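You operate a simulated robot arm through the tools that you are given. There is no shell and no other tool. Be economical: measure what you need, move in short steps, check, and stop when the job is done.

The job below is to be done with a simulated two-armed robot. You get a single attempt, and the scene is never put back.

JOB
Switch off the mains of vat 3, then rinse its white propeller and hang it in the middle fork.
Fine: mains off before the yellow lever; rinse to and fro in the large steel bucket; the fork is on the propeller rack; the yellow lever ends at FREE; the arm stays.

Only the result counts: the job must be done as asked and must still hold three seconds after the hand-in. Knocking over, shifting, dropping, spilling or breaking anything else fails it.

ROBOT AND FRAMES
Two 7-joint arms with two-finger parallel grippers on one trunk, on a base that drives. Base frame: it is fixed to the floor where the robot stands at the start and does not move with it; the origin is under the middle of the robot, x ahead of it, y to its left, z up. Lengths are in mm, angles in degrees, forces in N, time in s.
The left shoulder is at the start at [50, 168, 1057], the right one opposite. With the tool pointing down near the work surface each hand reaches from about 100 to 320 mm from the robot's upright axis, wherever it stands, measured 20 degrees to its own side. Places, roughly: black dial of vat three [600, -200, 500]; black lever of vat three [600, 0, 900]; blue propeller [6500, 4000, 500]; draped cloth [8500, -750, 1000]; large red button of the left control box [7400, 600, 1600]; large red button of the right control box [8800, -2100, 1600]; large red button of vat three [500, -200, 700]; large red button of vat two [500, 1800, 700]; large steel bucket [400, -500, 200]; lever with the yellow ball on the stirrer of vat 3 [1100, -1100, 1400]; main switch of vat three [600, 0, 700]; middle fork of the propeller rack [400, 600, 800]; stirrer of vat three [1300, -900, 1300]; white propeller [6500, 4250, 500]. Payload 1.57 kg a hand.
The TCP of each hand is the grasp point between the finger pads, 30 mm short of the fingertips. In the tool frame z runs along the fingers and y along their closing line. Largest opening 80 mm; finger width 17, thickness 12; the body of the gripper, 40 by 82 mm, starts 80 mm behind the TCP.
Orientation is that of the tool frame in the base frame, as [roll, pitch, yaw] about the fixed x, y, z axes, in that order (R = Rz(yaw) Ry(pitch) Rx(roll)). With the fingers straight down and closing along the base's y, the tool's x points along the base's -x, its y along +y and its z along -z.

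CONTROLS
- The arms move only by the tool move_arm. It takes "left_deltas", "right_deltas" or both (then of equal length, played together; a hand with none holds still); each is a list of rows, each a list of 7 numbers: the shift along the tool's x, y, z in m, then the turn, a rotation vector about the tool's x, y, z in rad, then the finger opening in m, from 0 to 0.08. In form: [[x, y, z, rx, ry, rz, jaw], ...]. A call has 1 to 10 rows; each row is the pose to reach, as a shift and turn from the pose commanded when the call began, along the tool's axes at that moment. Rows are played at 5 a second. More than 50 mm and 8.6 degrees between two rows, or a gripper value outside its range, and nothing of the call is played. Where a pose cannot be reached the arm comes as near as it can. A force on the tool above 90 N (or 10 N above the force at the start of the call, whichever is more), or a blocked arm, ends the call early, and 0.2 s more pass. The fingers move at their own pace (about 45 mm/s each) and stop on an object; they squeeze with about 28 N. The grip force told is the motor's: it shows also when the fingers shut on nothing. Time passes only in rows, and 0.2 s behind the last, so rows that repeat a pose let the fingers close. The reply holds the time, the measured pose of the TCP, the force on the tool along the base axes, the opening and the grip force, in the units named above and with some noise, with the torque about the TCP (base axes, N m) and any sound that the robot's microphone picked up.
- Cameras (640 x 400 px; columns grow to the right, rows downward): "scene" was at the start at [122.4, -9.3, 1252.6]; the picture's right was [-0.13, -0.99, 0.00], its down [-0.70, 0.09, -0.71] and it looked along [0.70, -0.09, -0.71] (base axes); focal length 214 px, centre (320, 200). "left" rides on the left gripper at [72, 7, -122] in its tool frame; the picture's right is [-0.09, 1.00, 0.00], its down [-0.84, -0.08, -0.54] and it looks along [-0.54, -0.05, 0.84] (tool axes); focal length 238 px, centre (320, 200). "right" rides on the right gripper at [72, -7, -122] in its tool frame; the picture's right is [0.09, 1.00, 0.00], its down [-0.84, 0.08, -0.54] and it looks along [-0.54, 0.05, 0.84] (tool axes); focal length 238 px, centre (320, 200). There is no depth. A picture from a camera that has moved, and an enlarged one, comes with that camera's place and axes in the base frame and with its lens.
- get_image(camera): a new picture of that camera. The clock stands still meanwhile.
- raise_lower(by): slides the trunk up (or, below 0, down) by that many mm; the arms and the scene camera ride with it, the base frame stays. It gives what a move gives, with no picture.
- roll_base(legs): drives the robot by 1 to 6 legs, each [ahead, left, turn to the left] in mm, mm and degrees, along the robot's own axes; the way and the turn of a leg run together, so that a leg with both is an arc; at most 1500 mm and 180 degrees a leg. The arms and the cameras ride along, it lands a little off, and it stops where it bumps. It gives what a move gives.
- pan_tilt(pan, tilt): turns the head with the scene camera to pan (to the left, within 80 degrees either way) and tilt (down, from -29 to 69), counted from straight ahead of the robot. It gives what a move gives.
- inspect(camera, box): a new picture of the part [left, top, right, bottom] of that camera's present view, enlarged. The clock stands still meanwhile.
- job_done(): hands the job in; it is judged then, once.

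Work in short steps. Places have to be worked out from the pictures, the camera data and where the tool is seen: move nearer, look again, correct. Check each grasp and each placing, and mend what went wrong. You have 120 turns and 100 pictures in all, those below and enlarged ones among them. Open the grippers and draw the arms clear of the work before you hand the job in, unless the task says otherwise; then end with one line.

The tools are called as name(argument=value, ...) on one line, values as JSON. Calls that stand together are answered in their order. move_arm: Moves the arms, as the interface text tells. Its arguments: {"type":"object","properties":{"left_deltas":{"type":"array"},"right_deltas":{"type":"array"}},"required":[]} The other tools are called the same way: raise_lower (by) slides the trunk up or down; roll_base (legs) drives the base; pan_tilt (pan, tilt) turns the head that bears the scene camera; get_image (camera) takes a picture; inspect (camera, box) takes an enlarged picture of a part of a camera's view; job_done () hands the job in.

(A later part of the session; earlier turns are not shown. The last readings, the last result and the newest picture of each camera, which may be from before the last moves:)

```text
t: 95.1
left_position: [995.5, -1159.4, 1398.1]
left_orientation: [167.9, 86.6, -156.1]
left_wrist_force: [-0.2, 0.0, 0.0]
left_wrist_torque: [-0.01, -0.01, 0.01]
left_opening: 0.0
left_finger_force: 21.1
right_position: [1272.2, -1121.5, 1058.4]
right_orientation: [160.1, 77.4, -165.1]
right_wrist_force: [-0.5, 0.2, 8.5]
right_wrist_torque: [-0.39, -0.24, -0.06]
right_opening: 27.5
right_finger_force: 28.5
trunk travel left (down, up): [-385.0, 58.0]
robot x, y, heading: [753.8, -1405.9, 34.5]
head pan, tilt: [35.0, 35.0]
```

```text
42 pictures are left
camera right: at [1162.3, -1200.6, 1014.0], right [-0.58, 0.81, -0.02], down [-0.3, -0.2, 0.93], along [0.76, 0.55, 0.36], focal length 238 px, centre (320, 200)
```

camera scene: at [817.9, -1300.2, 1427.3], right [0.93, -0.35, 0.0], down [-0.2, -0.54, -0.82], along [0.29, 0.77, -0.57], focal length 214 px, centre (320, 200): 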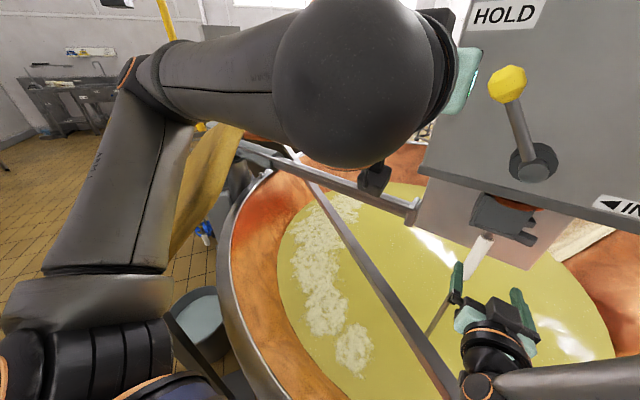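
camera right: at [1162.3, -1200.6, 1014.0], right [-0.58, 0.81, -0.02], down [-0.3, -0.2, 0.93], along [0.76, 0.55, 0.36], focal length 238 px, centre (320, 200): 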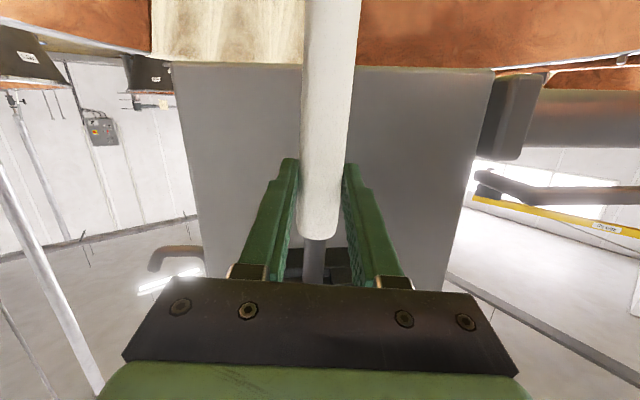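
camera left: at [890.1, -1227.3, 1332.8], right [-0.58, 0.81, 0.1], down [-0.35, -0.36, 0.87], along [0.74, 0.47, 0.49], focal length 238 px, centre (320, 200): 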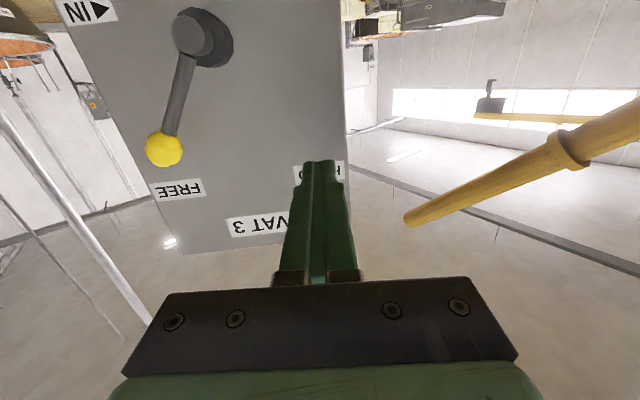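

The lever stays at FREE and the right hand now bears about 8.5 N. The slot opens to the right (the IN arrow points left), so I slide the propeller right.

move_arm(right_deltas=[[0, -0.01, 0, 0, 0, 0, 0], [0, -0.02, 0, 0, 0, 0, 0], [0, -0.03, 0, 0, 0, 0, 0], [0, -0.04, 0, 0, 0, 0, 0]])

get_image(camera="right")

```text
t: 96.1
left_position: [995.7, -1159.7, 1397.2]
left_orientation: [167.2, 86.7, -157.0]
left_wrist_force: [-0.2, -0.3, 0.7]
left_wrist_torque: [0.01, -0.01, -0.04]
left_opening: 0.2
left_finger_force: 21.1
right_position: [1289.7, -1149.6, 1060.3]
right_orientation: [160.9, 77.1, -164.7]
right_wrist_force: [-0.9, 3.3, 4.0]
right_wrist_torque: [-0.22, -0.44, -0.17]
right_opening: 30.4
right_finger_force: 27.7
right hand out of reach, approached as far as the arm can: row 4
trunk travel left (down, up): [-385.0, 58.0]
robot x, y, heading: [752.2, -1404.5, 34.2]
head pan, tilt: [35.0, 35.0]
```

```text
41 pictures are left
camera right: at [1179.9, -1228.0, 1015.8], right [-0.58, 0.82, -0.02], down [-0.3, -0.19, 0.94], along [0.76, 0.54, 0.35], focal length 238 px, centre (320, 200)
```

right: 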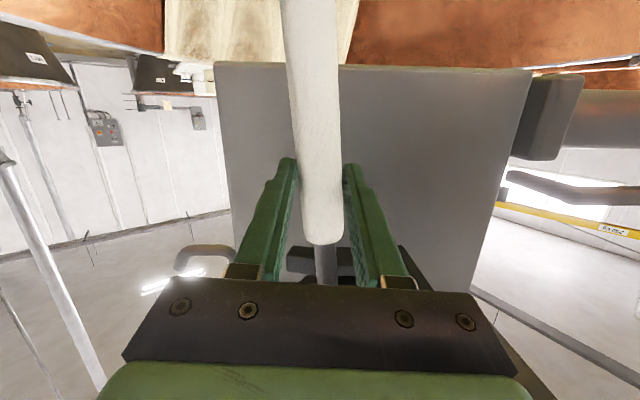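

It slides freely (3 N). The arm is near its limit, so I carry the slide on with the base, 60 mm to the right.

roll_base(legs=[[0, -60, 0]])

get_image(camera="right")

pan_tilt(pan=0, tilt=40)

get_image(camera="scene")

```text
t: 97.3
left_position: [1031.8, -1209.7, 1397.4]
left_orientation: [165.8, 86.8, -158.4]
left_wrist_force: [-0.1, 0.4, 0.2]
left_wrist_torque: [0.01, 0.03, -0.01]
left_opening: 0.1
left_finger_force: 21.4
right_position: [1324.4, -1199.5, 1059.2]
right_orientation: [160.7, 76.9, -164.8]
right_wrist_force: [0.5, -0.2, -5.1]
right_wrist_torque: [-0.15, -0.06, 0.0]
right_opening: 27.3
right_finger_force: 28.0
trunk travel left (down, up): [-385.0, 58.0]
robot x, y, heading: [786.0, -1457.3, 34.5]
head pan, tilt: [35.0, 35.0]
```

```text
40 pictures are left
camera right: at [1214.0, -1277.4, 1014.7], right [-0.58, 0.82, -0.02], down [-0.29, -0.19, 0.94], along [0.76, 0.55, 0.35], focal length 238 px, centre (320, 200)
```

right: 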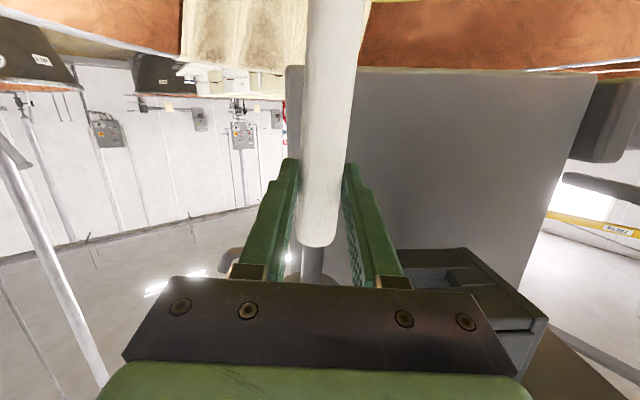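

```text
t: 98.3
left_position: [1035.8, -1202.1, 1388.4]
left_orientation: [158.8, 85.2, -164.4]
left_wrist_force: [-0.6, -0.8, 0.7]
left_wrist_torque: [0.02, 0.01, 0.02]
left_opening: 0.0
left_finger_force: 20.9
right_position: [1324.3, -1198.5, 1057.6]
right_orientation: [160.9, 76.9, -164.5]
right_wrist_force: [0.1, -0.8, -4.6]
right_wrist_torque: [-0.12, -0.07, -0.01]
right_opening: 27.3
right_finger_force: 28.2
trunk travel left (down, up): [-385.0, 58.0]
robot x, y, heading: [783.5, -1455.5, 34.5]
head pan, tilt: [0.0, 40.0]
```

```text
39 pictures are left
camera scene: at [881.8, -1370.5, 1422.9], right [0.71, -0.71, 0.0], down [-0.43, -0.43, -0.79], along [0.56, 0.56, -0.61], focal length 214 px, centre (320, 200)
```

scene: 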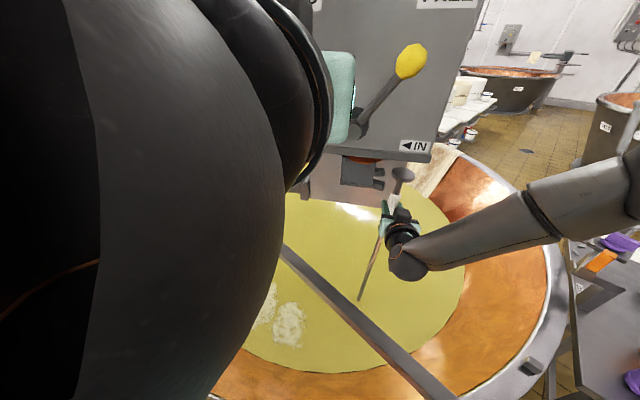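

The propeller is out of the coupling (about 0.5 kg). The left wrist is crowding the head, so I move the left hand forward, down and to the left, then look at rod, bar and bowl.

move_arm(left_deltas=[[0.03, 0.02, 0.02, 0, 0, 0, 0], [0.06, 0.04, 0.03, 0, 0, 0, 0], [0.09, 0.06, 0.03, 0, 0, 0, 0], [0.12, 0.08, 0.03, 0, 0, 0, 0], [0.15, 0.1, 0.03, 0, 0, 0, 0]])

pan_tilt(pan=-5, tilt=45)

get_image(camera="scene")

```text
t: 99.5
left_position: [1072.3, -1121.9, 1279.7]
left_orientation: [167.0, 86.8, -157.5]
left_wrist_force: [0.2, 0.7, 0.7]
left_wrist_torque: [0.04, 0.0, -0.02]
left_opening: 0.0
left_finger_force: 21.8
left hand out of reach, approached as far as the arm can: row 2, 3, 4, 5
right_position: [1324.1, -1197.9, 1057.9]
right_orientation: [160.9, 76.9, -164.4]
right_wrist_force: [-1.3, 0.3, -5.6]
right_wrist_torque: [-0.1, -0.05, 0.0]
right_opening: 27.3
right_finger_force: 27.5
trunk travel left (down, up): [-385.0, 58.0]
robot x, y, heading: [785.7, -1451.7, 34.4]
head pan, tilt: [0.0, 40.0]
```

```text
t: 100.2
left_position: [1071.2, -1122.4, 1279.9]
left_orientation: [166.4, 86.7, -157.6]
left_wrist_force: [-0.7, -0.3, -0.3]
left_wrist_torque: [0.01, 0.0, 0.0]
left_opening: 0.0
left_finger_force: 20.9
right_position: [1323.3, -1200.0, 1058.5]
right_orientation: [160.8, 76.9, -164.5]
right_wrist_force: [-0.2, -0.6, -5.3]
right_wrist_torque: [-0.15, -0.06, -0.03]
right_opening: 27.4
right_finger_force: 27.5
trunk travel left (down, up): [-385.0, 58.0]
robot x, y, heading: [787.7, -1455.2, 34.2]
head pan, tilt: [-5.0, 45.0]
```

```text
38 pictures are left
camera scene: at [891.7, -1391.9, 1412.4], right [0.49, -0.87, 0.0], down [-0.62, -0.35, -0.71], along [0.62, 0.35, -0.71], focal length 214 px, centre (320, 200)
```

scene: 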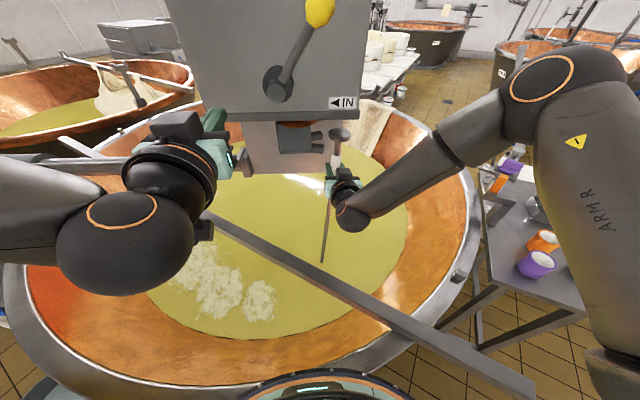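

The vat centre fits [1490, -867], rim radius 756, bar at x≈1107. I move the propeller 35 right and then 110 towards me. That clears the box and lever above, the bar, and the bowl wall.

move_arm(right_deltas=[[-0.001, -0.018, 0, 0, 0, 0, 0], [-0.0025, -0.035, 0, 0, 0, 0, 0], [0.004, -0.035, -0.03, 0, 0, 0, 0], [0.01, -0.035, -0.06, 0, 0, 0, 0], [0.016, -0.035, -0.085, 0, 0, 0, 0], [0.021, -0.035, -0.108, 0, 0, 0, 0]])

raise_lower(by=55)

get_image(camera="scene")

```text
t: 101.6
left_position: [1071.0, -1121.7, 1279.7]
left_orientation: [166.3, 86.6, -157.9]
left_wrist_force: [-0.8, 0.2, -0.1]
left_wrist_torque: [0.02, 0.0, -0.02]
left_opening: 0.2
left_finger_force: 21.9
right_position: [1244.3, -1280.3, 1064.6]
right_orientation: [160.6, 77.0, -165.2]
right_wrist_force: [1.2, 1.7, -3.5]
right_wrist_torque: [0.61, -0.51, -0.07]
right_opening: 27.5
right_finger_force: 27.9
right hand out of reach, approached as far as the arm can: row 1, 2, 3, 4, 5, 6
trunk travel left (down, up): [-385.0, 58.0]
robot x, y, heading: [787.2, -1455.7, 34.0]
head pan, tilt: [-5.0, 45.0]
```

```text
t: 102.5
left_position: [1071.7, -1123.1, 1334.7]
left_orientation: [166.5, 86.7, -157.8]
left_wrist_force: [0.1, 0.6, -0.9]
left_wrist_torque: [0.02, -0.04, 0.01]
left_opening: 0.4
left_finger_force: 22.1
right_position: [1244.7, -1281.8, 1119.0]
right_orientation: [161.7, 76.7, -164.1]
right_wrist_force: [-0.2, -0.2, -6.3]
right_wrist_torque: [-0.25, -0.01, -0.02]
right_opening: 27.4
right_finger_force: 28.1
trunk travel left (down, up): [-440.0, 3.0]
robot x, y, heading: [786.2, -1454.5, 34.6]
head pan, tilt: [-5.0, 45.0]
```

```text
37 pictures are left
camera scene: at [892.0, -1391.7, 1467.3], right [0.49, -0.87, 0.0], down [-0.62, -0.35, -0.71], along [0.62, 0.35, -0.71], focal length 214 px, centre (320, 200)
```

scene: 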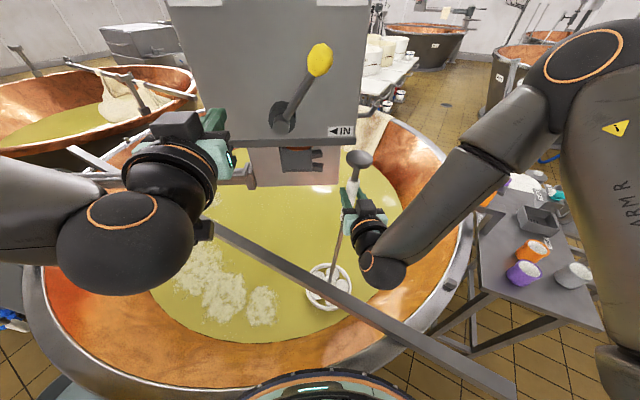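

The wheel is now visible at the whey surface, radius about 94, near the bar's far side. I shift it 30 mm further from the bar (+x) and lift 200 mm, then check.

move_arm(right_deltas=[[-0.0065, -0.017, 0.024, 0, 0, 0, 0], [-0.0457, -0.014, 0.0155, 0, 0, 0, 0], [-0.085, -0.011, 0.007, 0, 0, 0, 0], [-0.124, -0.008, -0.0017, 0, 0, 0, 0], [-0.163, -0.005, -0.01, 0, 0, 0, 0], [-0.203, -0.0024, -0.019, 0, 0, 0, 0]])

get_image(camera="scene")

```text
t: 103.6
left_position: [1069.9, -1123.7, 1334.5]
left_orientation: [165.6, 86.8, -158.5]
left_wrist_force: [-0.3, -0.6, 0.6]
left_wrist_torque: [-0.01, -0.01, -0.02]
left_opening: 0.1
left_finger_force: 21.3
right_position: [1268.6, -1291.7, 1207.0]
right_orientation: [171.4, 71.5, -154.3]
right_wrist_force: [2.4, 3.6, -26.9]
right_wrist_torque: [-0.73, -0.01, -0.03]
right_opening: 16.4
right_finger_force: 27.6
right hand out of reach, approached as far as the arm can: row 1
trunk travel left (down, up): [-440.0, 3.0]
robot x, y, heading: [784.4, -1454.6, 34.3]
head pan, tilt: [-5.0, 45.0]
stopped in row 5 (right hand): the force on the tool passed its limit at 106 N (the readings are from after the stop); the commanded pose is now the measured one
```

```text
36 pictures are left
camera scene: at [890.6, -1393.2, 1468.0], right [0.49, -0.87, 0.0], down [-0.62, -0.34, -0.71], along [0.62, 0.35, -0.71], focal length 214 px, centre (320, 200)
```

scene: 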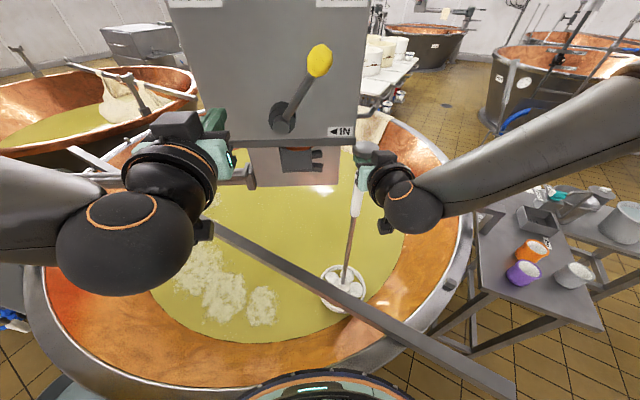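

The force limit tripped and the grip has slipped up to the neck. I zoom in to see what caught.

inspect(camera="scene", box=[320, 110, 440, 200])

inspect(camera="scene", box=[300, 190, 420, 320])

get_image(camera="right")

```text
4.44 times, centred on (380, 155) of scene
camera zoom: at [890.6, -1393.2, 1468.0], right [0.49, -0.87, 0.0], down [-0.62, -0.34, -0.71], along [0.62, 0.35, -0.71], focal length 953 px, centre (53, 400)
```

zoom: 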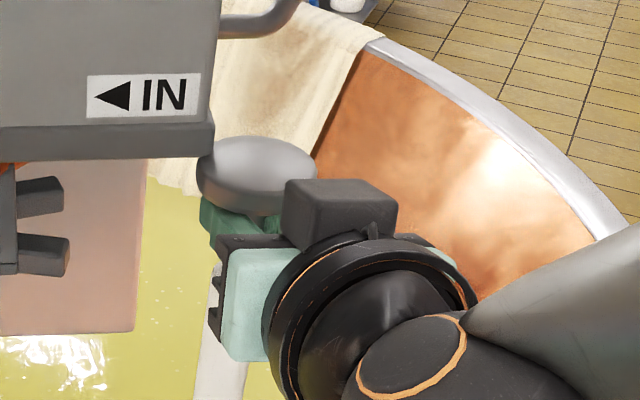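

```text
3.08 times, centred on (360, 255) of scene
camera zoom: at [890.6, -1393.2, 1468.0], right [0.49, -0.87, 0.0], down [-0.62, -0.34, -0.71], along [0.62, 0.35, -0.71], focal length 660 px, centre (197, 31)
```

zoom: 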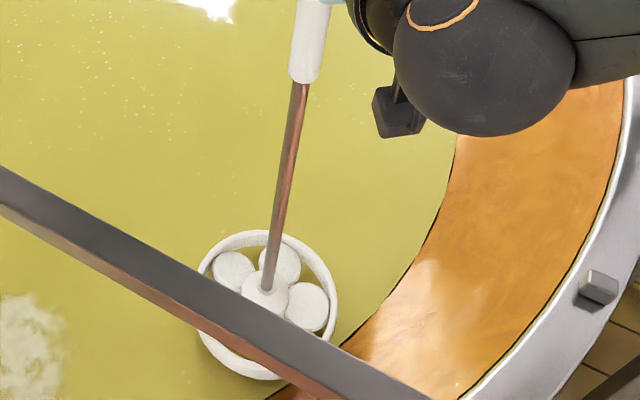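

```text
33 pictures are left
camera right: at [1156.6, -1372.4, 1177.3], right [-0.58, 0.81, -0.04], down [-0.23, -0.11, 0.97], along [0.78, 0.57, 0.25], focal length 238 px, centre (320, 200)
```

right: 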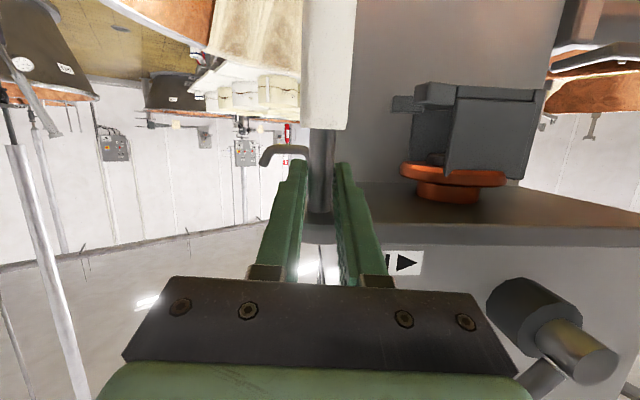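

The disc on top caught under the box's lower right corner, so I was less clear of it than I reckoned. I lower 20 mm, move 45 right and 15 back, and lift 60 gently.

move_arm(right_deltas=[[0.019, -0.001, 0.006, 0, 0, 0, 0], [0.0205, -0.024, -0.001, 0, 0, 0, 0], [0.022, -0.046, -0.008, 0, 0, 0, 0], [0.022, -0.046, -0.008, 0, 0, 0, 0], [-0.007, -0.045, -0.018, 0, 0, 0, 0], [-0.035, -0.044, -0.027, 0, 0, 0, 0]])

inspect(camera="scene", box=[300, 90, 460, 330])

```text
t: 105.0
left_position: [1071.5, -1122.5, 1334.8]
left_orientation: [166.5, 86.7, -157.8]
left_wrist_force: [0.3, -0.6, 0.4]
left_wrist_torque: [0.01, 0.0, -0.01]
left_opening: 0.0
left_finger_force: 21.8
right_position: [1282.3, -1335.8, 1252.5]
right_orientation: [170.3, 72.4, -155.3]
right_wrist_force: [1.0, 0.0, -7.7]
right_wrist_torque: [-0.32, 0.18, -0.01]
right_opening: 15.6
right_finger_force: 27.9
trunk travel left (down, up): [-440.0, 3.0]
robot x, y, heading: [782.6, -1457.7, 34.4]
head pan, tilt: [-5.0, 45.0]
```

```text
1.67 times, centred on (380, 210) of scene
camera zoom: at [891.6, -1391.8, 1467.4], right [0.49, -0.87, 0.0], down [-0.62, -0.35, -0.71], along [0.62, 0.35, -0.71], focal length 358 px, centre (220, 183)
```

zoom: 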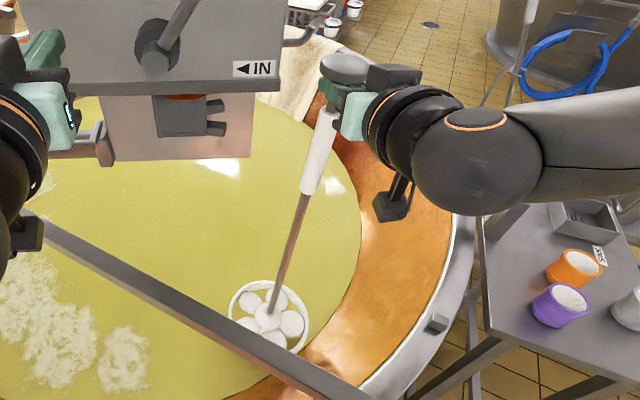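

It is free now, bearing 7.7 N with the disc resting on the fingers. I lift 270 mm more, shifting 15 mm away from the bar.

move_arm(right_deltas=[[-0.0042, -0.0084, 0.0117, 0, 0, 0, 0], [-0.043, -0.007, -0.002, 0, 0, 0, 0], [-0.086, -0.005, -0.016, 0, 0, 0, 0], [-0.129, -0.003, -0.03, 0, 0, 0, 0], [-0.172, -0.001, -0.045, 0, 0, 0, 0], [-0.215, 0.001, -0.059, 0, 0, 0, 0], [-0.262, 0.003, -0.073, 0, 0, 0, 0]])

get_image(camera="scene")

```text
t: 106.6
left_position: [1072.3, -1122.2, 1333.7]
left_orientation: [166.8, 86.7, -157.5]
left_wrist_force: [0.0, 1.0, -0.5]
left_wrist_torque: [0.04, -0.01, -0.03]
left_opening: 0.0
left_finger_force: 21.2
right_position: [1295.4, -1339.9, 1523.8]
right_orientation: [170.4, 72.6, -155.2]
right_wrist_force: [-0.2, 0.3, -8.0]
right_wrist_torque: [-0.33, 0.2, -0.02]
right_opening: 15.6
right_finger_force: 28.3
trunk travel left (down, up): [-440.0, 3.0]
robot x, y, heading: [786.1, -1454.0, 34.1]
head pan, tilt: [-5.0, 45.0]
```

```text
31 pictures are left
camera scene: at [891.1, -1391.6, 1467.4], right [0.49, -0.87, 0.0], down [-0.62, -0.35, -0.71], along [0.62, 0.35, -0.71], focal length 214 px, centre (320, 200)
```

scene: 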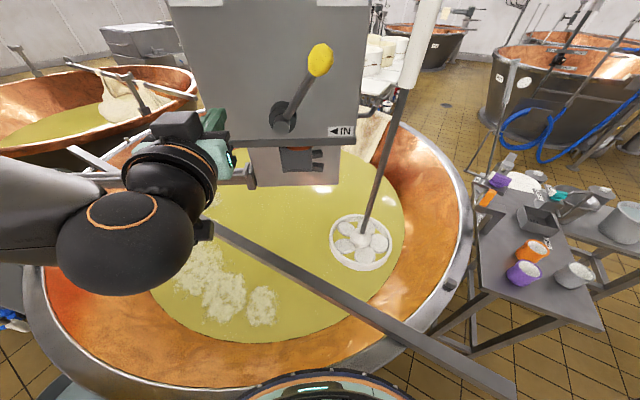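

The wheel is at z≈931, close above the bar. I lift 60 mm more, then reverse straight back over the rim.

move_arm(right_deltas=[[-0.029, 0.001, -0.01, 0, 0, 0, 0], [-0.057, 0.002, -0.019, 0, 0, 0, 0], [-0.057, 0.002, -0.019, 0, 0, 0, 0]])

get_image(camera="scene")

roll_base(legs=[[-150, 0, 0]])

get_image(camera="scene")

```text
t: 107.4
left_position: [1071.4, -1122.0, 1334.2]
left_orientation: [166.2, 86.7, -158.1]
left_wrist_force: [-0.5, 0.2, 0.4]
left_wrist_torque: [0.02, -0.02, 0.01]
left_opening: 0.2
left_finger_force: 21.0
right_position: [1298.1, -1342.2, 1584.8]
right_orientation: [170.1, 72.6, -155.7]
right_wrist_force: [0.3, 0.5, -7.6]
right_wrist_torque: [-0.18, -0.1, 0.04]
right_opening: 15.6
right_finger_force: 28.3
trunk travel left (down, up): [-440.0, 3.0]
robot x, y, heading: [786.7, -1455.0, 34.3]
head pan, tilt: [-5.0, 45.0]
```

```text
30 pictures are left
camera scene: at [892.1, -1392.1, 1467.3], right [0.49, -0.87, 0.0], down [-0.62, -0.35, -0.71], along [0.62, 0.35, -0.71], focal length 214 px, centre (320, 200)
```

scene: 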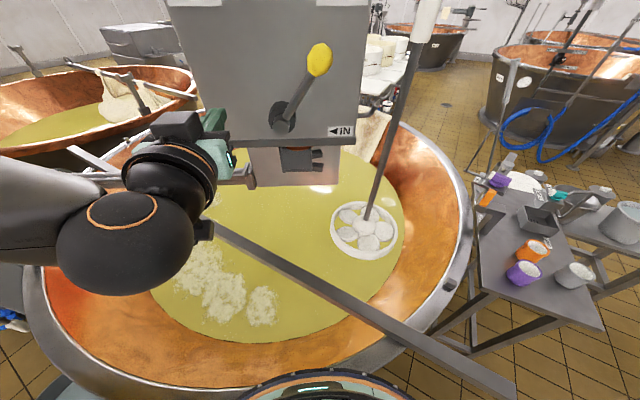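

```text
t: 108.8
left_position: [947.9, -1206.6, 1334.5]
left_orientation: [166.1, 86.7, -158.1]
left_wrist_force: [0.0, -0.1, -0.8]
left_wrist_torque: [-0.01, -0.01, 0.0]
left_opening: 0.1
left_finger_force: 21.3
right_position: [1171.9, -1425.9, 1584.5]
right_orientation: [169.8, 72.6, -155.8]
right_wrist_force: [-0.2, -1.0, -7.9]
right_wrist_torque: [-0.2, 0.02, 0.0]
right_opening: 15.5
right_finger_force: 27.4
trunk travel left (down, up): [-440.0, 3.0]
robot x, y, heading: [660.6, -1538.8, 34.3]
head pan, tilt: [-5.0, 45.0]
```

```text
29 pictures are left
camera scene: at [768.2, -1476.2, 1467.4], right [0.49, -0.87, 0.0], down [-0.62, -0.35, -0.71], along [0.62, 0.35, -0.71], focal length 214 px, centre (320, 200)
```

scene: 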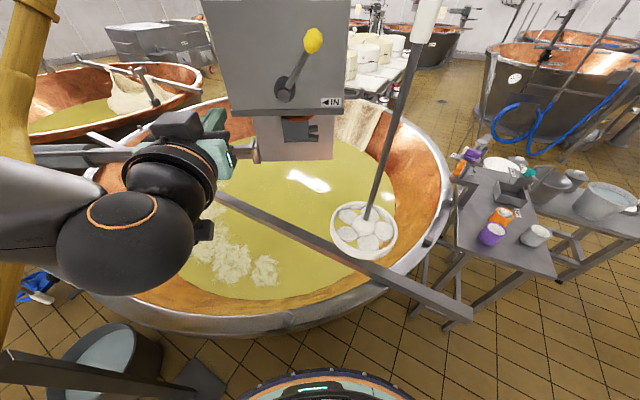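

The wheel cleared the bar. I back further out, turn to heading 0, drive well back, and then go left towards the bucket.

roll_base(legs=[[-420, 0, 0], [0, 0, -34.3], [-650, 0, 0], [0, 1300, 0]])

get_image(camera="scene")

```text
t: 127.4
left_position: [84.7, -366.5, 1335.1]
left_orientation: [166.4, 86.7, 167.9]
left_wrist_force: [-0.1, 0.6, -0.1]
left_wrist_torque: [0.0, 0.0, -0.02]
left_opening: 0.1
left_finger_force: 21.5
right_position: [148.6, -673.8, 1583.7]
right_orientation: [170.0, 72.4, 170.1]
right_wrist_force: [-0.2, 0.3, -7.4]
right_wrist_torque: [-0.2, 0.05, 0.02]
right_opening: 15.4
right_finger_force: 27.9
trunk travel left (down, up): [-440.0, 3.0]
robot x, y, heading: [-338.2, -483.6, 0.1]
head pan, tilt: [-5.0, 45.0]
```

```text
28 pictures are left
camera scene: at [-215.0, -487.1, 1467.4], right [-0.09, -1.0, 0.0], down [-0.7, 0.06, -0.71], along [0.7, -0.06, -0.71], focal length 214 px, centre (320, 200)
```

scene: 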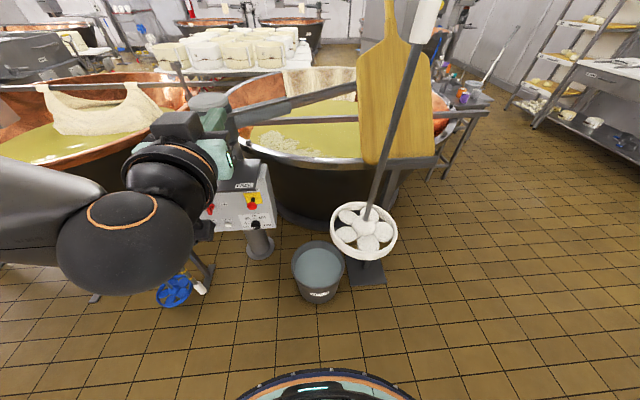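

The wheel is at about [132, -636, 987] and the bucket water centre at about [404, -532, 290]. I drive 270 ahead and 104 left while high, then check.

roll_base(legs=[[0, 104, 0], [270, 0, 0]])

raise_lower(by=-400)

get_image(camera="scene")

```text
t: 130.5
left_position: [355.8, -259.5, 1333.0]
left_orientation: [166.4, 86.5, 168.1]
left_wrist_force: [0.1, -0.1, -0.7]
left_wrist_torque: [0.01, -0.01, -0.01]
left_opening: 0.0
left_finger_force: 21.0
right_position: [418.7, -566.4, 1583.1]
right_orientation: [170.0, 72.6, 170.3]
right_wrist_force: [0.1, 0.2, -7.9]
right_wrist_torque: [-0.19, 0.01, 0.0]
right_opening: 15.4
right_finger_force: 27.7
trunk travel left (down, up): [-440.0, 3.0]
robot x, y, heading: [-72.1, -378.3, 0.0]
head pan, tilt: [-5.0, 45.0]
```

```text
t: 134.3
left_position: [355.1, -260.3, 934.4]
left_orientation: [166.3, 86.7, 167.9]
left_wrist_force: [0.6, 0.0, 0.4]
left_wrist_torque: [0.0, 0.02, -0.03]
left_opening: 0.3
left_finger_force: 21.1
right_position: [417.9, -567.3, 1183.0]
right_orientation: [170.1, 72.6, 170.3]
right_wrist_force: [-0.1, 0.4, -8.0]
right_wrist_torque: [-0.2, 0.02, 0.0]
right_opening: 15.8
right_finger_force: 27.9
trunk travel left (down, up): [-40.0, 403.0]
robot x, y, heading: [-71.7, -372.3, 0.2]
head pan, tilt: [-5.0, 45.0]
```

```text
27 pictures are left
camera scene: at [54.6, -381.2, 1067.4], right [-0.08, -1.0, 0.0], down [-0.71, 0.06, -0.71], along [0.7, -0.06, -0.71], focal length 214 px, centre (320, 200)
```

scene: 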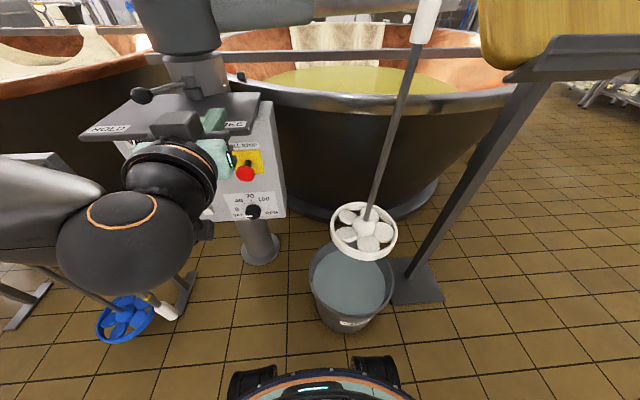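

The wheel hangs nearly over the bucket, about 10 mm off. I correct by (-10, +8) and lower 240 mm with the arm, then look.

move_arm(right_deltas=[[0.0034, 0.008, -0.0094, 0, 0, 0, 0], [0.0434, 0.006, 0.003, 0, 0, 0, 0], [0.0834, 0.004, 0.017, 0, 0, 0, 0], [0.1234, 0.003, 0.03, 0, 0, 0, 0], [0.1634, 0.002, 0.043, 0, 0, 0, 0], [0.203, 0.0, 0.056, 0, 0, 0, 0], [0.2324, -0.0014, 0.066, 0, 0, 0, 0]])

get_image(camera="scene")

```text
t: 135.9
left_position: [355.0, -259.7, 932.5]
left_orientation: [166.1, 86.6, 167.8]
left_wrist_force: [0.3, -0.6, -0.7]
left_wrist_torque: [-0.01, 0.01, 0.01]
left_opening: 0.0
left_finger_force: 21.3
right_position: [411.3, -556.7, 941.6]
right_orientation: [169.8, 72.5, 170.1]
right_wrist_force: [0.4, 0.1, -6.4]
right_wrist_torque: [-0.21, -0.3, -0.01]
right_opening: 15.5
right_finger_force: 27.6
trunk travel left (down, up): [-40.0, 403.0]
robot x, y, heading: [-71.7, -374.9, 0.2]
head pan, tilt: [-5.0, 45.0]
```

```text
26 pictures are left
camera scene: at [54.6, -381.2, 1067.4], right [-0.08, -1.0, 0.0], down [-0.71, 0.06, -0.71], along [0.7, -0.06, -0.71], focal length 214 px, centre (320, 200)
```

scene: 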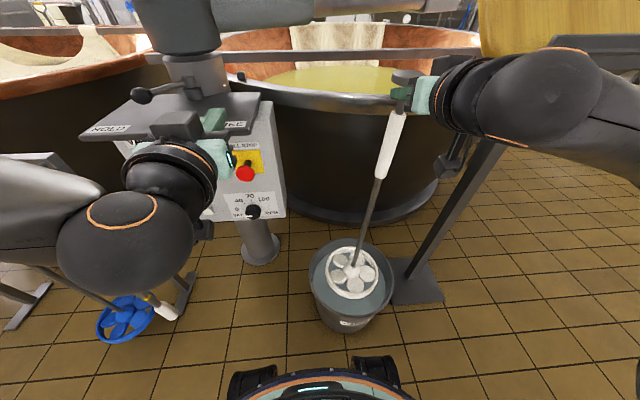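

The wheel is just over the water, centred. I lower 115 mm into it.

move_arm(right_deltas=[[0.038, -0.0016, 0.0125, 0, 0, 0, 0], [0.076, -0.003, 0.025, 0, 0, 0, 0], [0.11, -0.0045, 0.036, 0, 0, 0, 0], [0.11, -0.0045, 0.036, 0, 0, 0, 0]])

inspect(camera="scene", box=[270, 60, 520, 340])

```text
t: 136.9
left_position: [354.4, -259.5, 935.2]
left_orientation: [166.2, 86.6, 167.9]
left_wrist_force: [1.1, 0.0, 0.1]
left_wrist_torque: [-0.01, -0.01, 0.01]
left_opening: 0.2
left_finger_force: 21.0
right_position: [412.8, -554.4, 826.5]
right_orientation: [169.9, 72.5, 170.2]
right_wrist_force: [-0.6, 0.2, -5.6]
right_wrist_torque: [-0.16, 0.06, 0.02]
right_opening: 15.5
right_finger_force: 28.1
trunk travel left (down, up): [-40.0, 403.0]
robot x, y, heading: [-66.9, -377.5, 0.3]
head pan, tilt: [-5.0, 45.0]
```

```text
1.43 times, centred on (395, 200) of scene
camera zoom: at [54.6, -381.2, 1067.4], right [-0.08, -1.0, 0.0], down [-0.7, 0.06, -0.71], along [0.7, -0.06, -0.71], focal length 306 px, centre (213, 200)
```

zoom: 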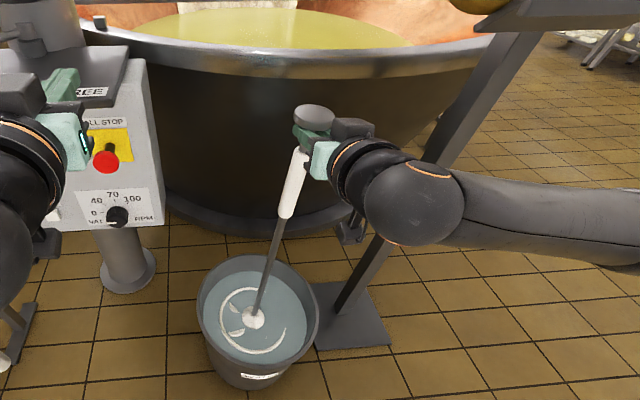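

The wheel is partly submerged and centred. I lower 50 mm more and stroke to and fro.

move_arm(right_deltas=[[0.024, -0.001, 0.008, 0, 0, 0, 0], [0.048, -0.002, 0.016, 0, 0, 0, 0], [0.048, 0.022, 0.016, 0, 0, 0, 0], [0.048, -0.026, 0.016, 0, 0, 0, 0], [0.048, 0.022, 0.016, 0, 0, 0, 0], [0.048, -0.026, 0.016, 0, 0, 0, 0], [0.048, 0.022, 0.016, 0, 0, 0, 0], [0.048, -0.026, 0.016, 0, 0, 0, 0], [0.048, 0.022, 0.016, 0, 0, 0, 0], [0.048, -0.002, 0.016, 0, 0, 0, 0]])

inspect(camera="scene", box=[270, 60, 520, 340])

```text
t: 139.2
left_position: [354.9, -258.4, 935.2]
left_orientation: [166.8, 86.7, 168.4]
left_wrist_force: [-0.3, 0.1, -0.4]
left_wrist_torque: [0.0, 0.01, -0.03]
left_opening: 0.3
left_finger_force: 21.7
right_position: [414.3, -553.2, 777.6]
right_orientation: [170.8, 72.5, 171.0]
right_wrist_force: [0.3, -1.0, -5.1]
right_wrist_torque: [-0.37, -0.04, 0.01]
right_opening: 15.8
right_finger_force: 27.7
right hand out of reach, approached as far as the arm can: row 4, 6, 8
trunk travel left (down, up): [-40.0, 403.0]
robot x, y, heading: [-76.1, -377.2, 0.2]
head pan, tilt: [-5.0, 45.0]
```

```text
1.43 times, centred on (395, 200) of scene
camera zoom: at [54.4, -380.6, 1067.4], right [-0.08, -1.0, 0.0], down [-0.7, 0.06, -0.71], along [0.7, -0.06, -0.71], focal length 306 px, centre (213, 200)
```

zoom: 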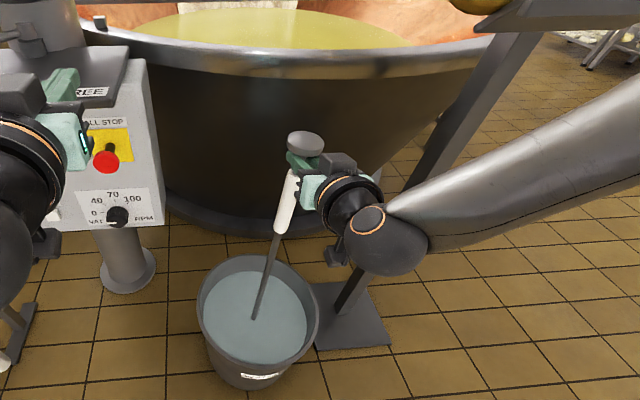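

Fully submerged. I add fore-and-aft strokes to finish the rinse.

move_arm(right_deltas=[[-0.007, 0.0, 0.021, 0, 0, 0, 0], [0.007, 0.0, -0.021, 0, 0, 0, 0], [-0.007, 0.0, 0.021, 0, 0, 0, 0], [0.007, 0.0, -0.021, 0, 0, 0, 0], [-0.007, 0.0, 0.021, 0, 0, 0, 0], [0.007, 0.0, -0.021, 0, 0, 0, 0], [0, 0.024, 0, 0, 0, 0, 0], [0, -0.015, 0, 0, 0, 0, 0], [0, 0.024, 0, 0, 0, 0, 0], [0, 0, 0, 0, 0, 0, 0]])

raise_lower(by=-40)

move_arm(right_deltas=[[0.019, -0.001, 0.0063, 0, 0, 0, 0], [0.038, -0.0016, 0.0125, 0, 0, 0, 0], [0.057, -0.002, 0.019, 0, 0, 0, 0]])

```text
t: 141.3
left_position: [355.1, -259.8, 933.2]
left_orientation: [166.6, 86.7, 168.4]
left_wrist_force: [0.0, 0.2, -0.1]
left_wrist_torque: [0.04, 0.01, -0.03]
left_opening: 0.2
left_finger_force: 20.9
right_position: [414.0, -552.3, 778.7]
right_orientation: [170.8, 72.4, 170.9]
right_wrist_force: [0.5, -1.1, -5.0]
right_wrist_torque: [-0.48, -0.01, 0.02]
right_opening: 15.8
right_finger_force: 27.8
right hand out of reach, approached as far as the arm can: row 8
trunk travel left (down, up): [-40.0, 403.0]
robot x, y, heading: [-67.5, -375.4, 0.2]
head pan, tilt: [-5.0, 45.0]
```

```text
t: 142.2
left_position: [355.0, -259.0, 894.3]
left_orientation: [166.2, 86.7, 168.0]
left_wrist_force: [-0.4, -0.3, 0.1]
left_wrist_torque: [0.01, 0.02, 0.0]
left_opening: 0.0
left_finger_force: 20.6
right_position: [414.5, -552.1, 737.3]
right_orientation: [170.5, 72.2, 170.5]
right_wrist_force: [0.4, 0.4, -3.9]
right_wrist_torque: [-0.09, 0.01, -0.02]
right_opening: 15.6
right_finger_force: 27.9
trunk travel left (down, up): [0.0, 443.0]
robot x, y, heading: [-68.6, -373.4, 0.2]
head pan, tilt: [-5.0, 45.0]
```

```text
t: 143.0
left_position: [355.7, -259.5, 893.7]
left_orientation: [166.4, 86.7, 168.2]
left_wrist_force: [0.9, -0.9, 0.3]
left_wrist_torque: [0.01, 0.02, 0.02]
left_opening: 0.0
left_finger_force: 21.0
right_position: [414.3, -524.8, 697.1]
right_orientation: [171.3, 71.8, 170.7]
right_wrist_force: [-0.3, -1.3, -3.5]
right_wrist_torque: [-0.34, 0.01, 0.02]
right_opening: 15.6
right_finger_force: 28.0
right hand out of reach, approached as far as the arm can: row 1, 2, 3
trunk travel left (down, up): [0.0, 443.0]
robot x, y, heading: [-68.0, -374.0, 0.0]
head pan, tilt: [-5.0, 45.0]
```

The arm runs out downward here. Before choosing how to regrip, I look closely at the grip on the neck and at how the blue propeller hangs in its fork.

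inspect(camera="scene", box=[370, 110, 470, 200])

pan_tilt(pan=55, tilt=30)

get_image(camera="scene")

```text
4.44 times, centred on (420, 155) of scene
camera zoom: at [54.6, -381.1, 1027.4], right [-0.08, -1.0, 0.0], down [-0.71, 0.06, -0.71], along [0.7, -0.06, -0.71], focal length 953 px, centre (-124, 400)
```

zoom: 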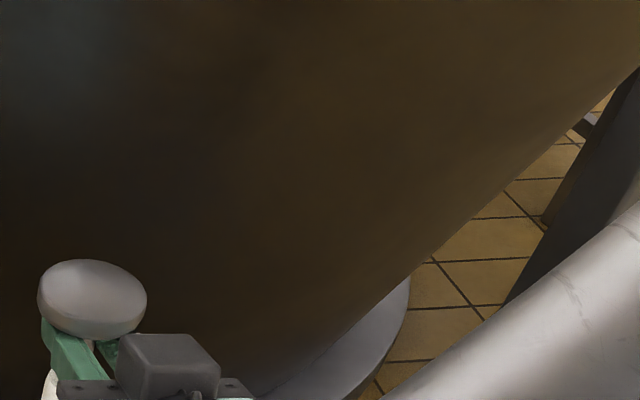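

```text
t: 144.3
left_position: [354.4, -259.8, 894.4]
left_orientation: [166.2, 86.7, 167.9]
left_wrist_force: [-0.8, 0.4, -0.2]
left_wrist_torque: [-0.01, 0.04, 0.01]
left_opening: 0.0
left_finger_force: 21.4
right_position: [414.4, -525.0, 697.1]
right_orientation: [171.1, 72.0, 170.8]
right_wrist_force: [-0.2, 0.0, -5.6]
right_wrist_torque: [-0.2, -0.05, -0.01]
right_opening: 15.5
right_finger_force: 27.3
trunk travel left (down, up): [0.0, 443.0]
robot x, y, heading: [-69.7, -376.0, 0.4]
head pan, tilt: [55.0, 30.0]
```

```text
22 pictures are left
camera scene: at [25.0, -300.1, 1050.0], right [0.82, -0.57, 0.0], down [-0.29, -0.41, -0.87], along [0.49, 0.71, -0.5], focal length 214 px, centre (320, 200)
```

scene: 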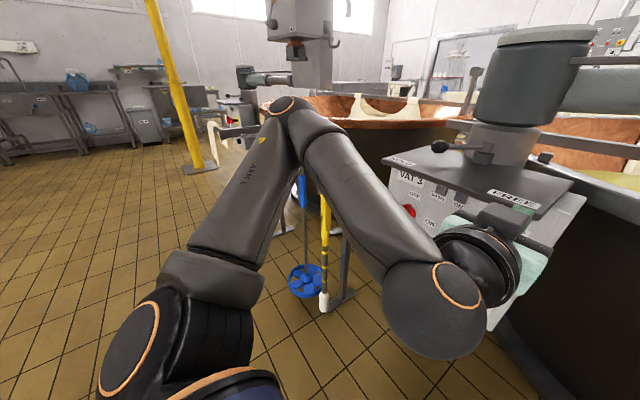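

I raise the wheel out, shift the base 100 right and the hand 100 left. Then the hand works nearer the middle, where it can go lower for a regrip on the handle.

raise_lower(by=300)

roll_base(legs=[[0, -100, 0]])

move_arm(right_deltas=[[0, 0.04, 0, 0, 0, 0, 0], [0, 0.07, 0, 0, 0, 0, 0], [0, 0.07, 0, 0, 0, 0, 0]])

pan_tilt(pan=0, tilt=50)

get_image(camera="scene")

```text
t: 147.3
left_position: [354.7, -259.5, 1194.2]
left_orientation: [166.2, 86.7, 168.0]
left_wrist_force: [0.6, -0.7, -0.9]
left_wrist_torque: [-0.01, -0.04, -0.01]
left_opening: 0.0
left_finger_force: 21.0
right_position: [415.1, -525.8, 996.6]
right_orientation: [171.1, 71.8, 170.7]
right_wrist_force: [0.9, -0.1, -6.8]
right_wrist_torque: [-0.15, 0.02, 0.0]
right_opening: 15.6
right_finger_force: 27.5
trunk travel left (down, up): [-300.0, 143.0]
robot x, y, heading: [-67.8, -373.7, 0.1]
head pan, tilt: [55.0, 30.0]
```

```text
t: 148.8
left_position: [355.3, -358.8, 1194.0]
left_orientation: [165.9, 86.7, 167.6]
left_wrist_force: [-0.7, 0.2, 0.5]
left_wrist_torque: [-0.01, 0.02, -0.03]
left_opening: 0.0
left_finger_force: 20.8
right_position: [415.4, -625.8, 995.7]
right_orientation: [171.0, 72.0, 170.5]
right_wrist_force: [0.2, -0.6, -8.7]
right_wrist_torque: [-0.2, 0.01, 0.01]
right_opening: 15.9
right_finger_force: 27.8
trunk travel left (down, up): [-300.0, 143.0]
robot x, y, heading: [-65.6, -473.5, 0.4]
head pan, tilt: [55.0, 30.0]
```

```text
t: 149.6
left_position: [355.9, -359.6, 1193.9]
left_orientation: [166.3, 86.6, 168.0]
left_wrist_force: [-1.1, 0.6, -0.6]
left_wrist_torque: [-0.02, 0.05, -0.01]
left_opening: 0.0
left_finger_force: 21.6
right_position: [415.4, -555.0, 999.7]
right_orientation: [171.5, 71.9, 171.1]
right_wrist_force: [-0.7, -0.8, -6.7]
right_wrist_torque: [-0.23, 0.02, -0.01]
right_opening: 15.5
right_finger_force: 27.4
trunk travel left (down, up): [-300.0, 143.0]
robot x, y, heading: [-65.6, -474.4, 0.1]
head pan, tilt: [55.0, 30.0]
```

```text
t: 150.9
left_position: [355.4, -359.3, 1194.0]
left_orientation: [166.2, 86.6, 167.9]
left_wrist_force: [0.0, -0.4, 0.2]
left_wrist_torque: [-0.05, -0.02, -0.01]
left_opening: 0.1
left_finger_force: 21.1
right_position: [416.5, -555.1, 1000.5]
right_orientation: [171.1, 72.0, 170.6]
right_wrist_force: [-1.0, 0.2, -7.2]
right_wrist_torque: [-0.2, -0.01, 0.0]
right_opening: 15.5
right_finger_force: 28.4
trunk travel left (down, up): [-300.0, 143.0]
robot x, y, heading: [-70.9, -477.8, 0.2]
head pan, tilt: [0.0, 50.0]
```

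```text
21 pictures are left
camera scene: at [51.1, -473.7, 1320.5], right [0.0, -1.0, 0.0], down [-0.77, 0.0, -0.64], along [0.64, 0.0, -0.77], focal length 214 px, centre (320, 200)
```

scene: 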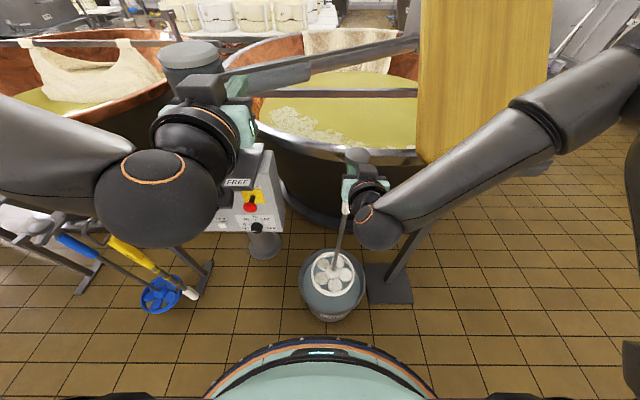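

The wheel is over the bucket's centre. I lower the trunk 300 and then the arm in small steps until it rests on the bottom.

raise_lower(by=-300)

move_arm(right_deltas=[[0.014, 0.006, -0.004, 0, 0, 0, 0], [0.028, 0.006, 0.001, 0, 0, 0, 0], [0.043, 0.005, 0.006, 0, 0, 0, 0], [0.057, 0.004, 0.011, 0, 0, 0, 0]])

```text
t: 153.9
left_position: [354.9, -359.7, 895.0]
left_orientation: [166.3, 86.6, 167.9]
left_wrist_force: [0.3, 0.1, -0.3]
left_wrist_torque: [0.03, -0.01, -0.01]
left_opening: 0.0
left_finger_force: 20.9
right_position: [415.3, -555.3, 698.1]
right_orientation: [171.0, 72.0, 170.6]
right_wrist_force: [-0.3, 0.6, -5.1]
right_wrist_torque: [-0.1, 0.01, 0.02]
right_opening: 15.7
right_finger_force: 28.3
trunk travel left (down, up): [0.0, 443.0]
robot x, y, heading: [-71.7, -476.3, 0.4]
head pan, tilt: [0.0, 50.0]
```

```text
t: 154.9
left_position: [354.2, -359.2, 895.4]
left_orientation: [166.2, 86.8, 167.9]
left_wrist_force: [-0.4, 0.5, 0.2]
left_wrist_torque: [-0.01, 0.0, -0.02]
left_opening: 0.0
left_finger_force: 21.5
right_position: [411.1, -547.8, 648.1]
right_orientation: [170.0, 72.8, 169.5]
right_wrist_force: [-0.9, -0.3, 18.4]
right_wrist_torque: [-0.22, -0.42, -0.02]
right_opening: 15.2
right_finger_force: 27.3
trunk travel left (down, up): [0.0, 443.0]
robot x, y, heading: [-68.5, -475.6, 0.3]
head pan, tilt: [0.0, 50.0]
```

It rests on the bottom (+18 N). I open to 45 mm, small enough that the disc cannot pass, slide down 65 mm along the handle and close.

move_arm(right_deltas=[[-0.008, 0, -0.003, 0, 0, 0, 0.03], [-0.008, 0, -0.003, 0, 0, 0, 0.045], [0.015, 0.0, 0.005, 0, 0, 0, 0.045], [0.04, 0.0, 0.012, 0, 0, 0, 0.045], [0.06, 0.0, 0.019, 0, 0, 0, 0.045], [0.06, 0.0, 0.019, 0, 0, 0, 0.02], [0.06, 0.0, 0.019, 0, 0, 0, 0.0], [0.06, 0.0, 0.019, 0, 0, 0, 0.0]])

inspect(camera="scene", box=[270, 100, 450, 330])

```text
t: 156.7
left_position: [354.2, -359.2, 895.5]
left_orientation: [166.3, 86.7, 168.1]
left_wrist_force: [-0.1, -0.2, 0.3]
left_wrist_torque: [0.0, 0.01, 0.0]
left_opening: 0.3
left_finger_force: 21.0
right_position: [409.3, -546.8, 581.3]
right_orientation: [171.2, 72.1, 170.7]
right_wrist_force: [0.4, 0.2, 0.2]
right_wrist_torque: [0.01, -0.58, -0.01]
right_opening: 27.3
right_finger_force: 27.8
trunk travel left (down, up): [0.0, 443.0]
robot x, y, heading: [-69.6, -475.8, 0.2]
head pan, tilt: [0.0, 50.0]
```

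```text
1.74 times, centred on (360, 215) of scene
camera zoom: at [50.7, -473.7, 1020.5], right [0.0, -1.0, 0.0], down [-0.77, 0.0, -0.64], along [0.64, 0.0, -0.77], focal length 373 px, centre (250, 174)
```

zoom: 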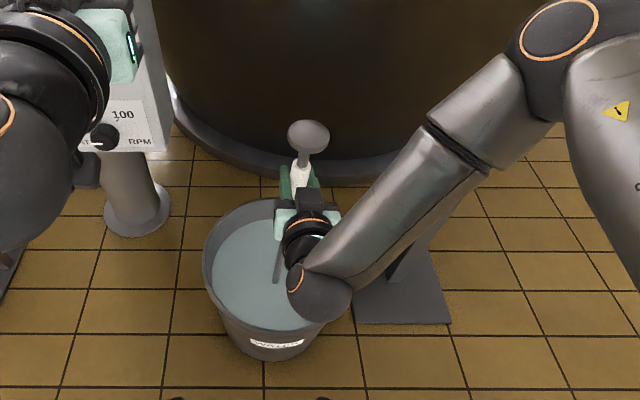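

Regripped on the handle (27 mm), with neck and disc free above. I lift it out fully with the trunk, back away, and drive left to view the rack.

raise_lower(by=430)

roll_base(legs=[[-350, 0, 0], [0, 1000, 0]])

pan_tilt(pan=5, tilt=40)

get_image(camera="scene")

```text
refused: 430 is not a number from -400 to 400
```

```text
t: 167.6
left_position: [1.7, 641.9, 894.9]
left_orientation: [166.2, 86.8, 168.1]
left_wrist_force: [-0.5, -0.9, -0.2]
left_wrist_torque: [0.0, 0.01, -0.01]
left_opening: 0.0
left_finger_force: 21.3
right_position: [55.9, 456.4, 580.0]
right_orientation: [171.0, 72.1, 170.7]
right_wrist_force: [-0.5, -0.4, -0.2]
right_wrist_torque: [-0.01, 0.01, 0.0]
right_opening: 0.2
right_finger_force: 21.6
trunk travel left (down, up): [0.0, 443.0]
robot x, y, heading: [-420.1, 523.1, 0.5]
head pan, tilt: [0.0, 50.0]
```

```text
t: 168.3
left_position: [2.6, 641.4, 894.8]
left_orientation: [166.1, 86.7, 167.9]
left_wrist_force: [-1.1, -0.1, 0.5]
left_wrist_torque: [0.0, -0.01, -0.03]
left_opening: 0.3
left_finger_force: 21.2
right_position: [55.1, 455.4, 581.2]
right_orientation: [171.1, 72.0, 170.6]
right_wrist_force: [0.9, 0.2, 0.1]
right_wrist_torque: [-0.01, 0.0, 0.04]
right_opening: 0.2
right_finger_force: 21.2
trunk travel left (down, up): [0.0, 443.0]
robot x, y, heading: [-423.6, 526.1, 0.3]
head pan, tilt: [5.0, 40.0]
```

```text
19 pictures are left
camera scene: at [-294.6, 534.5, 1034.7], right [0.09, -1.0, 0.0], down [-0.64, -0.06, -0.77], along [0.76, 0.07, -0.64], focal length 214 px, centre (320, 200)
```

scene: 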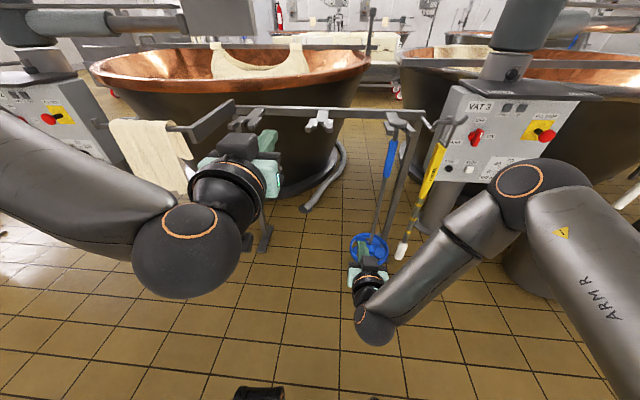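

The 430 mm lift was refused because the limit is 400. Since I had chained the drive behind it, the robot pulled off the handle with the propeller still in the bucket. That was my mistake. The right gripper is empty, so I look at the bucket before anything else.

pan_tilt(pan=-50, tilt=35)

get_image(camera="scene")

```text
t: 169.6
left_position: [2.9, 641.4, 894.0]
left_orientation: [166.2, 86.7, 168.0]
left_wrist_force: [0.1, -0.4, -0.6]
left_wrist_torque: [0.01, 0.01, 0.01]
left_opening: 0.0
left_finger_force: 21.2
right_position: [55.6, 456.1, 580.5]
right_orientation: [171.1, 72.0, 170.6]
right_wrist_force: [0.6, 0.3, -0.4]
right_wrist_torque: [-0.02, -0.02, -0.03]
right_opening: 0.0
right_finger_force: 21.5
trunk travel left (down, up): [0.0, 443.0]
robot x, y, heading: [-419.1, 525.4, 0.6]
head pan, tilt: [-50.0, 35.0]
```

```text
18 pictures are left
camera scene: at [-322.3, 459.6, 1042.3], right [-0.76, -0.65, 0.0], down [-0.37, 0.44, -0.82], along [0.53, -0.62, -0.57], focal length 214 px, centre (320, 200)
```

scene: 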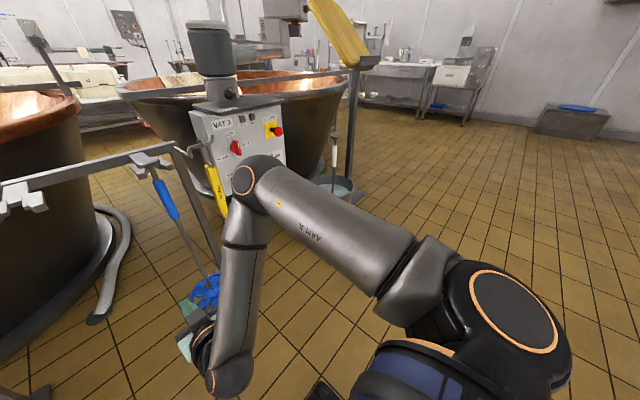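

The bucket still looks upright with the propeller standing in it. I zoom in to check for any spill or shift.

inspect(camera="scene", box=[290, 110, 380, 215])

```text
3.81 times, centred on (335, 162) of scene
camera zoom: at [-322.3, 459.6, 1042.3], right [-0.76, -0.65, 0.0], down [-0.37, 0.44, -0.82], along [0.53, -0.62, -0.57], focal length 817 px, centre (263, 343)
```

zoom: 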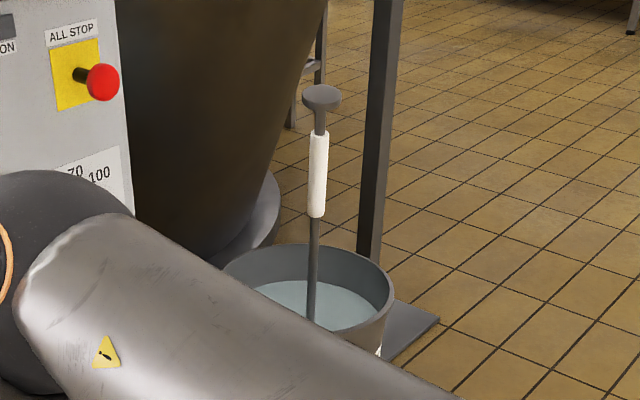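

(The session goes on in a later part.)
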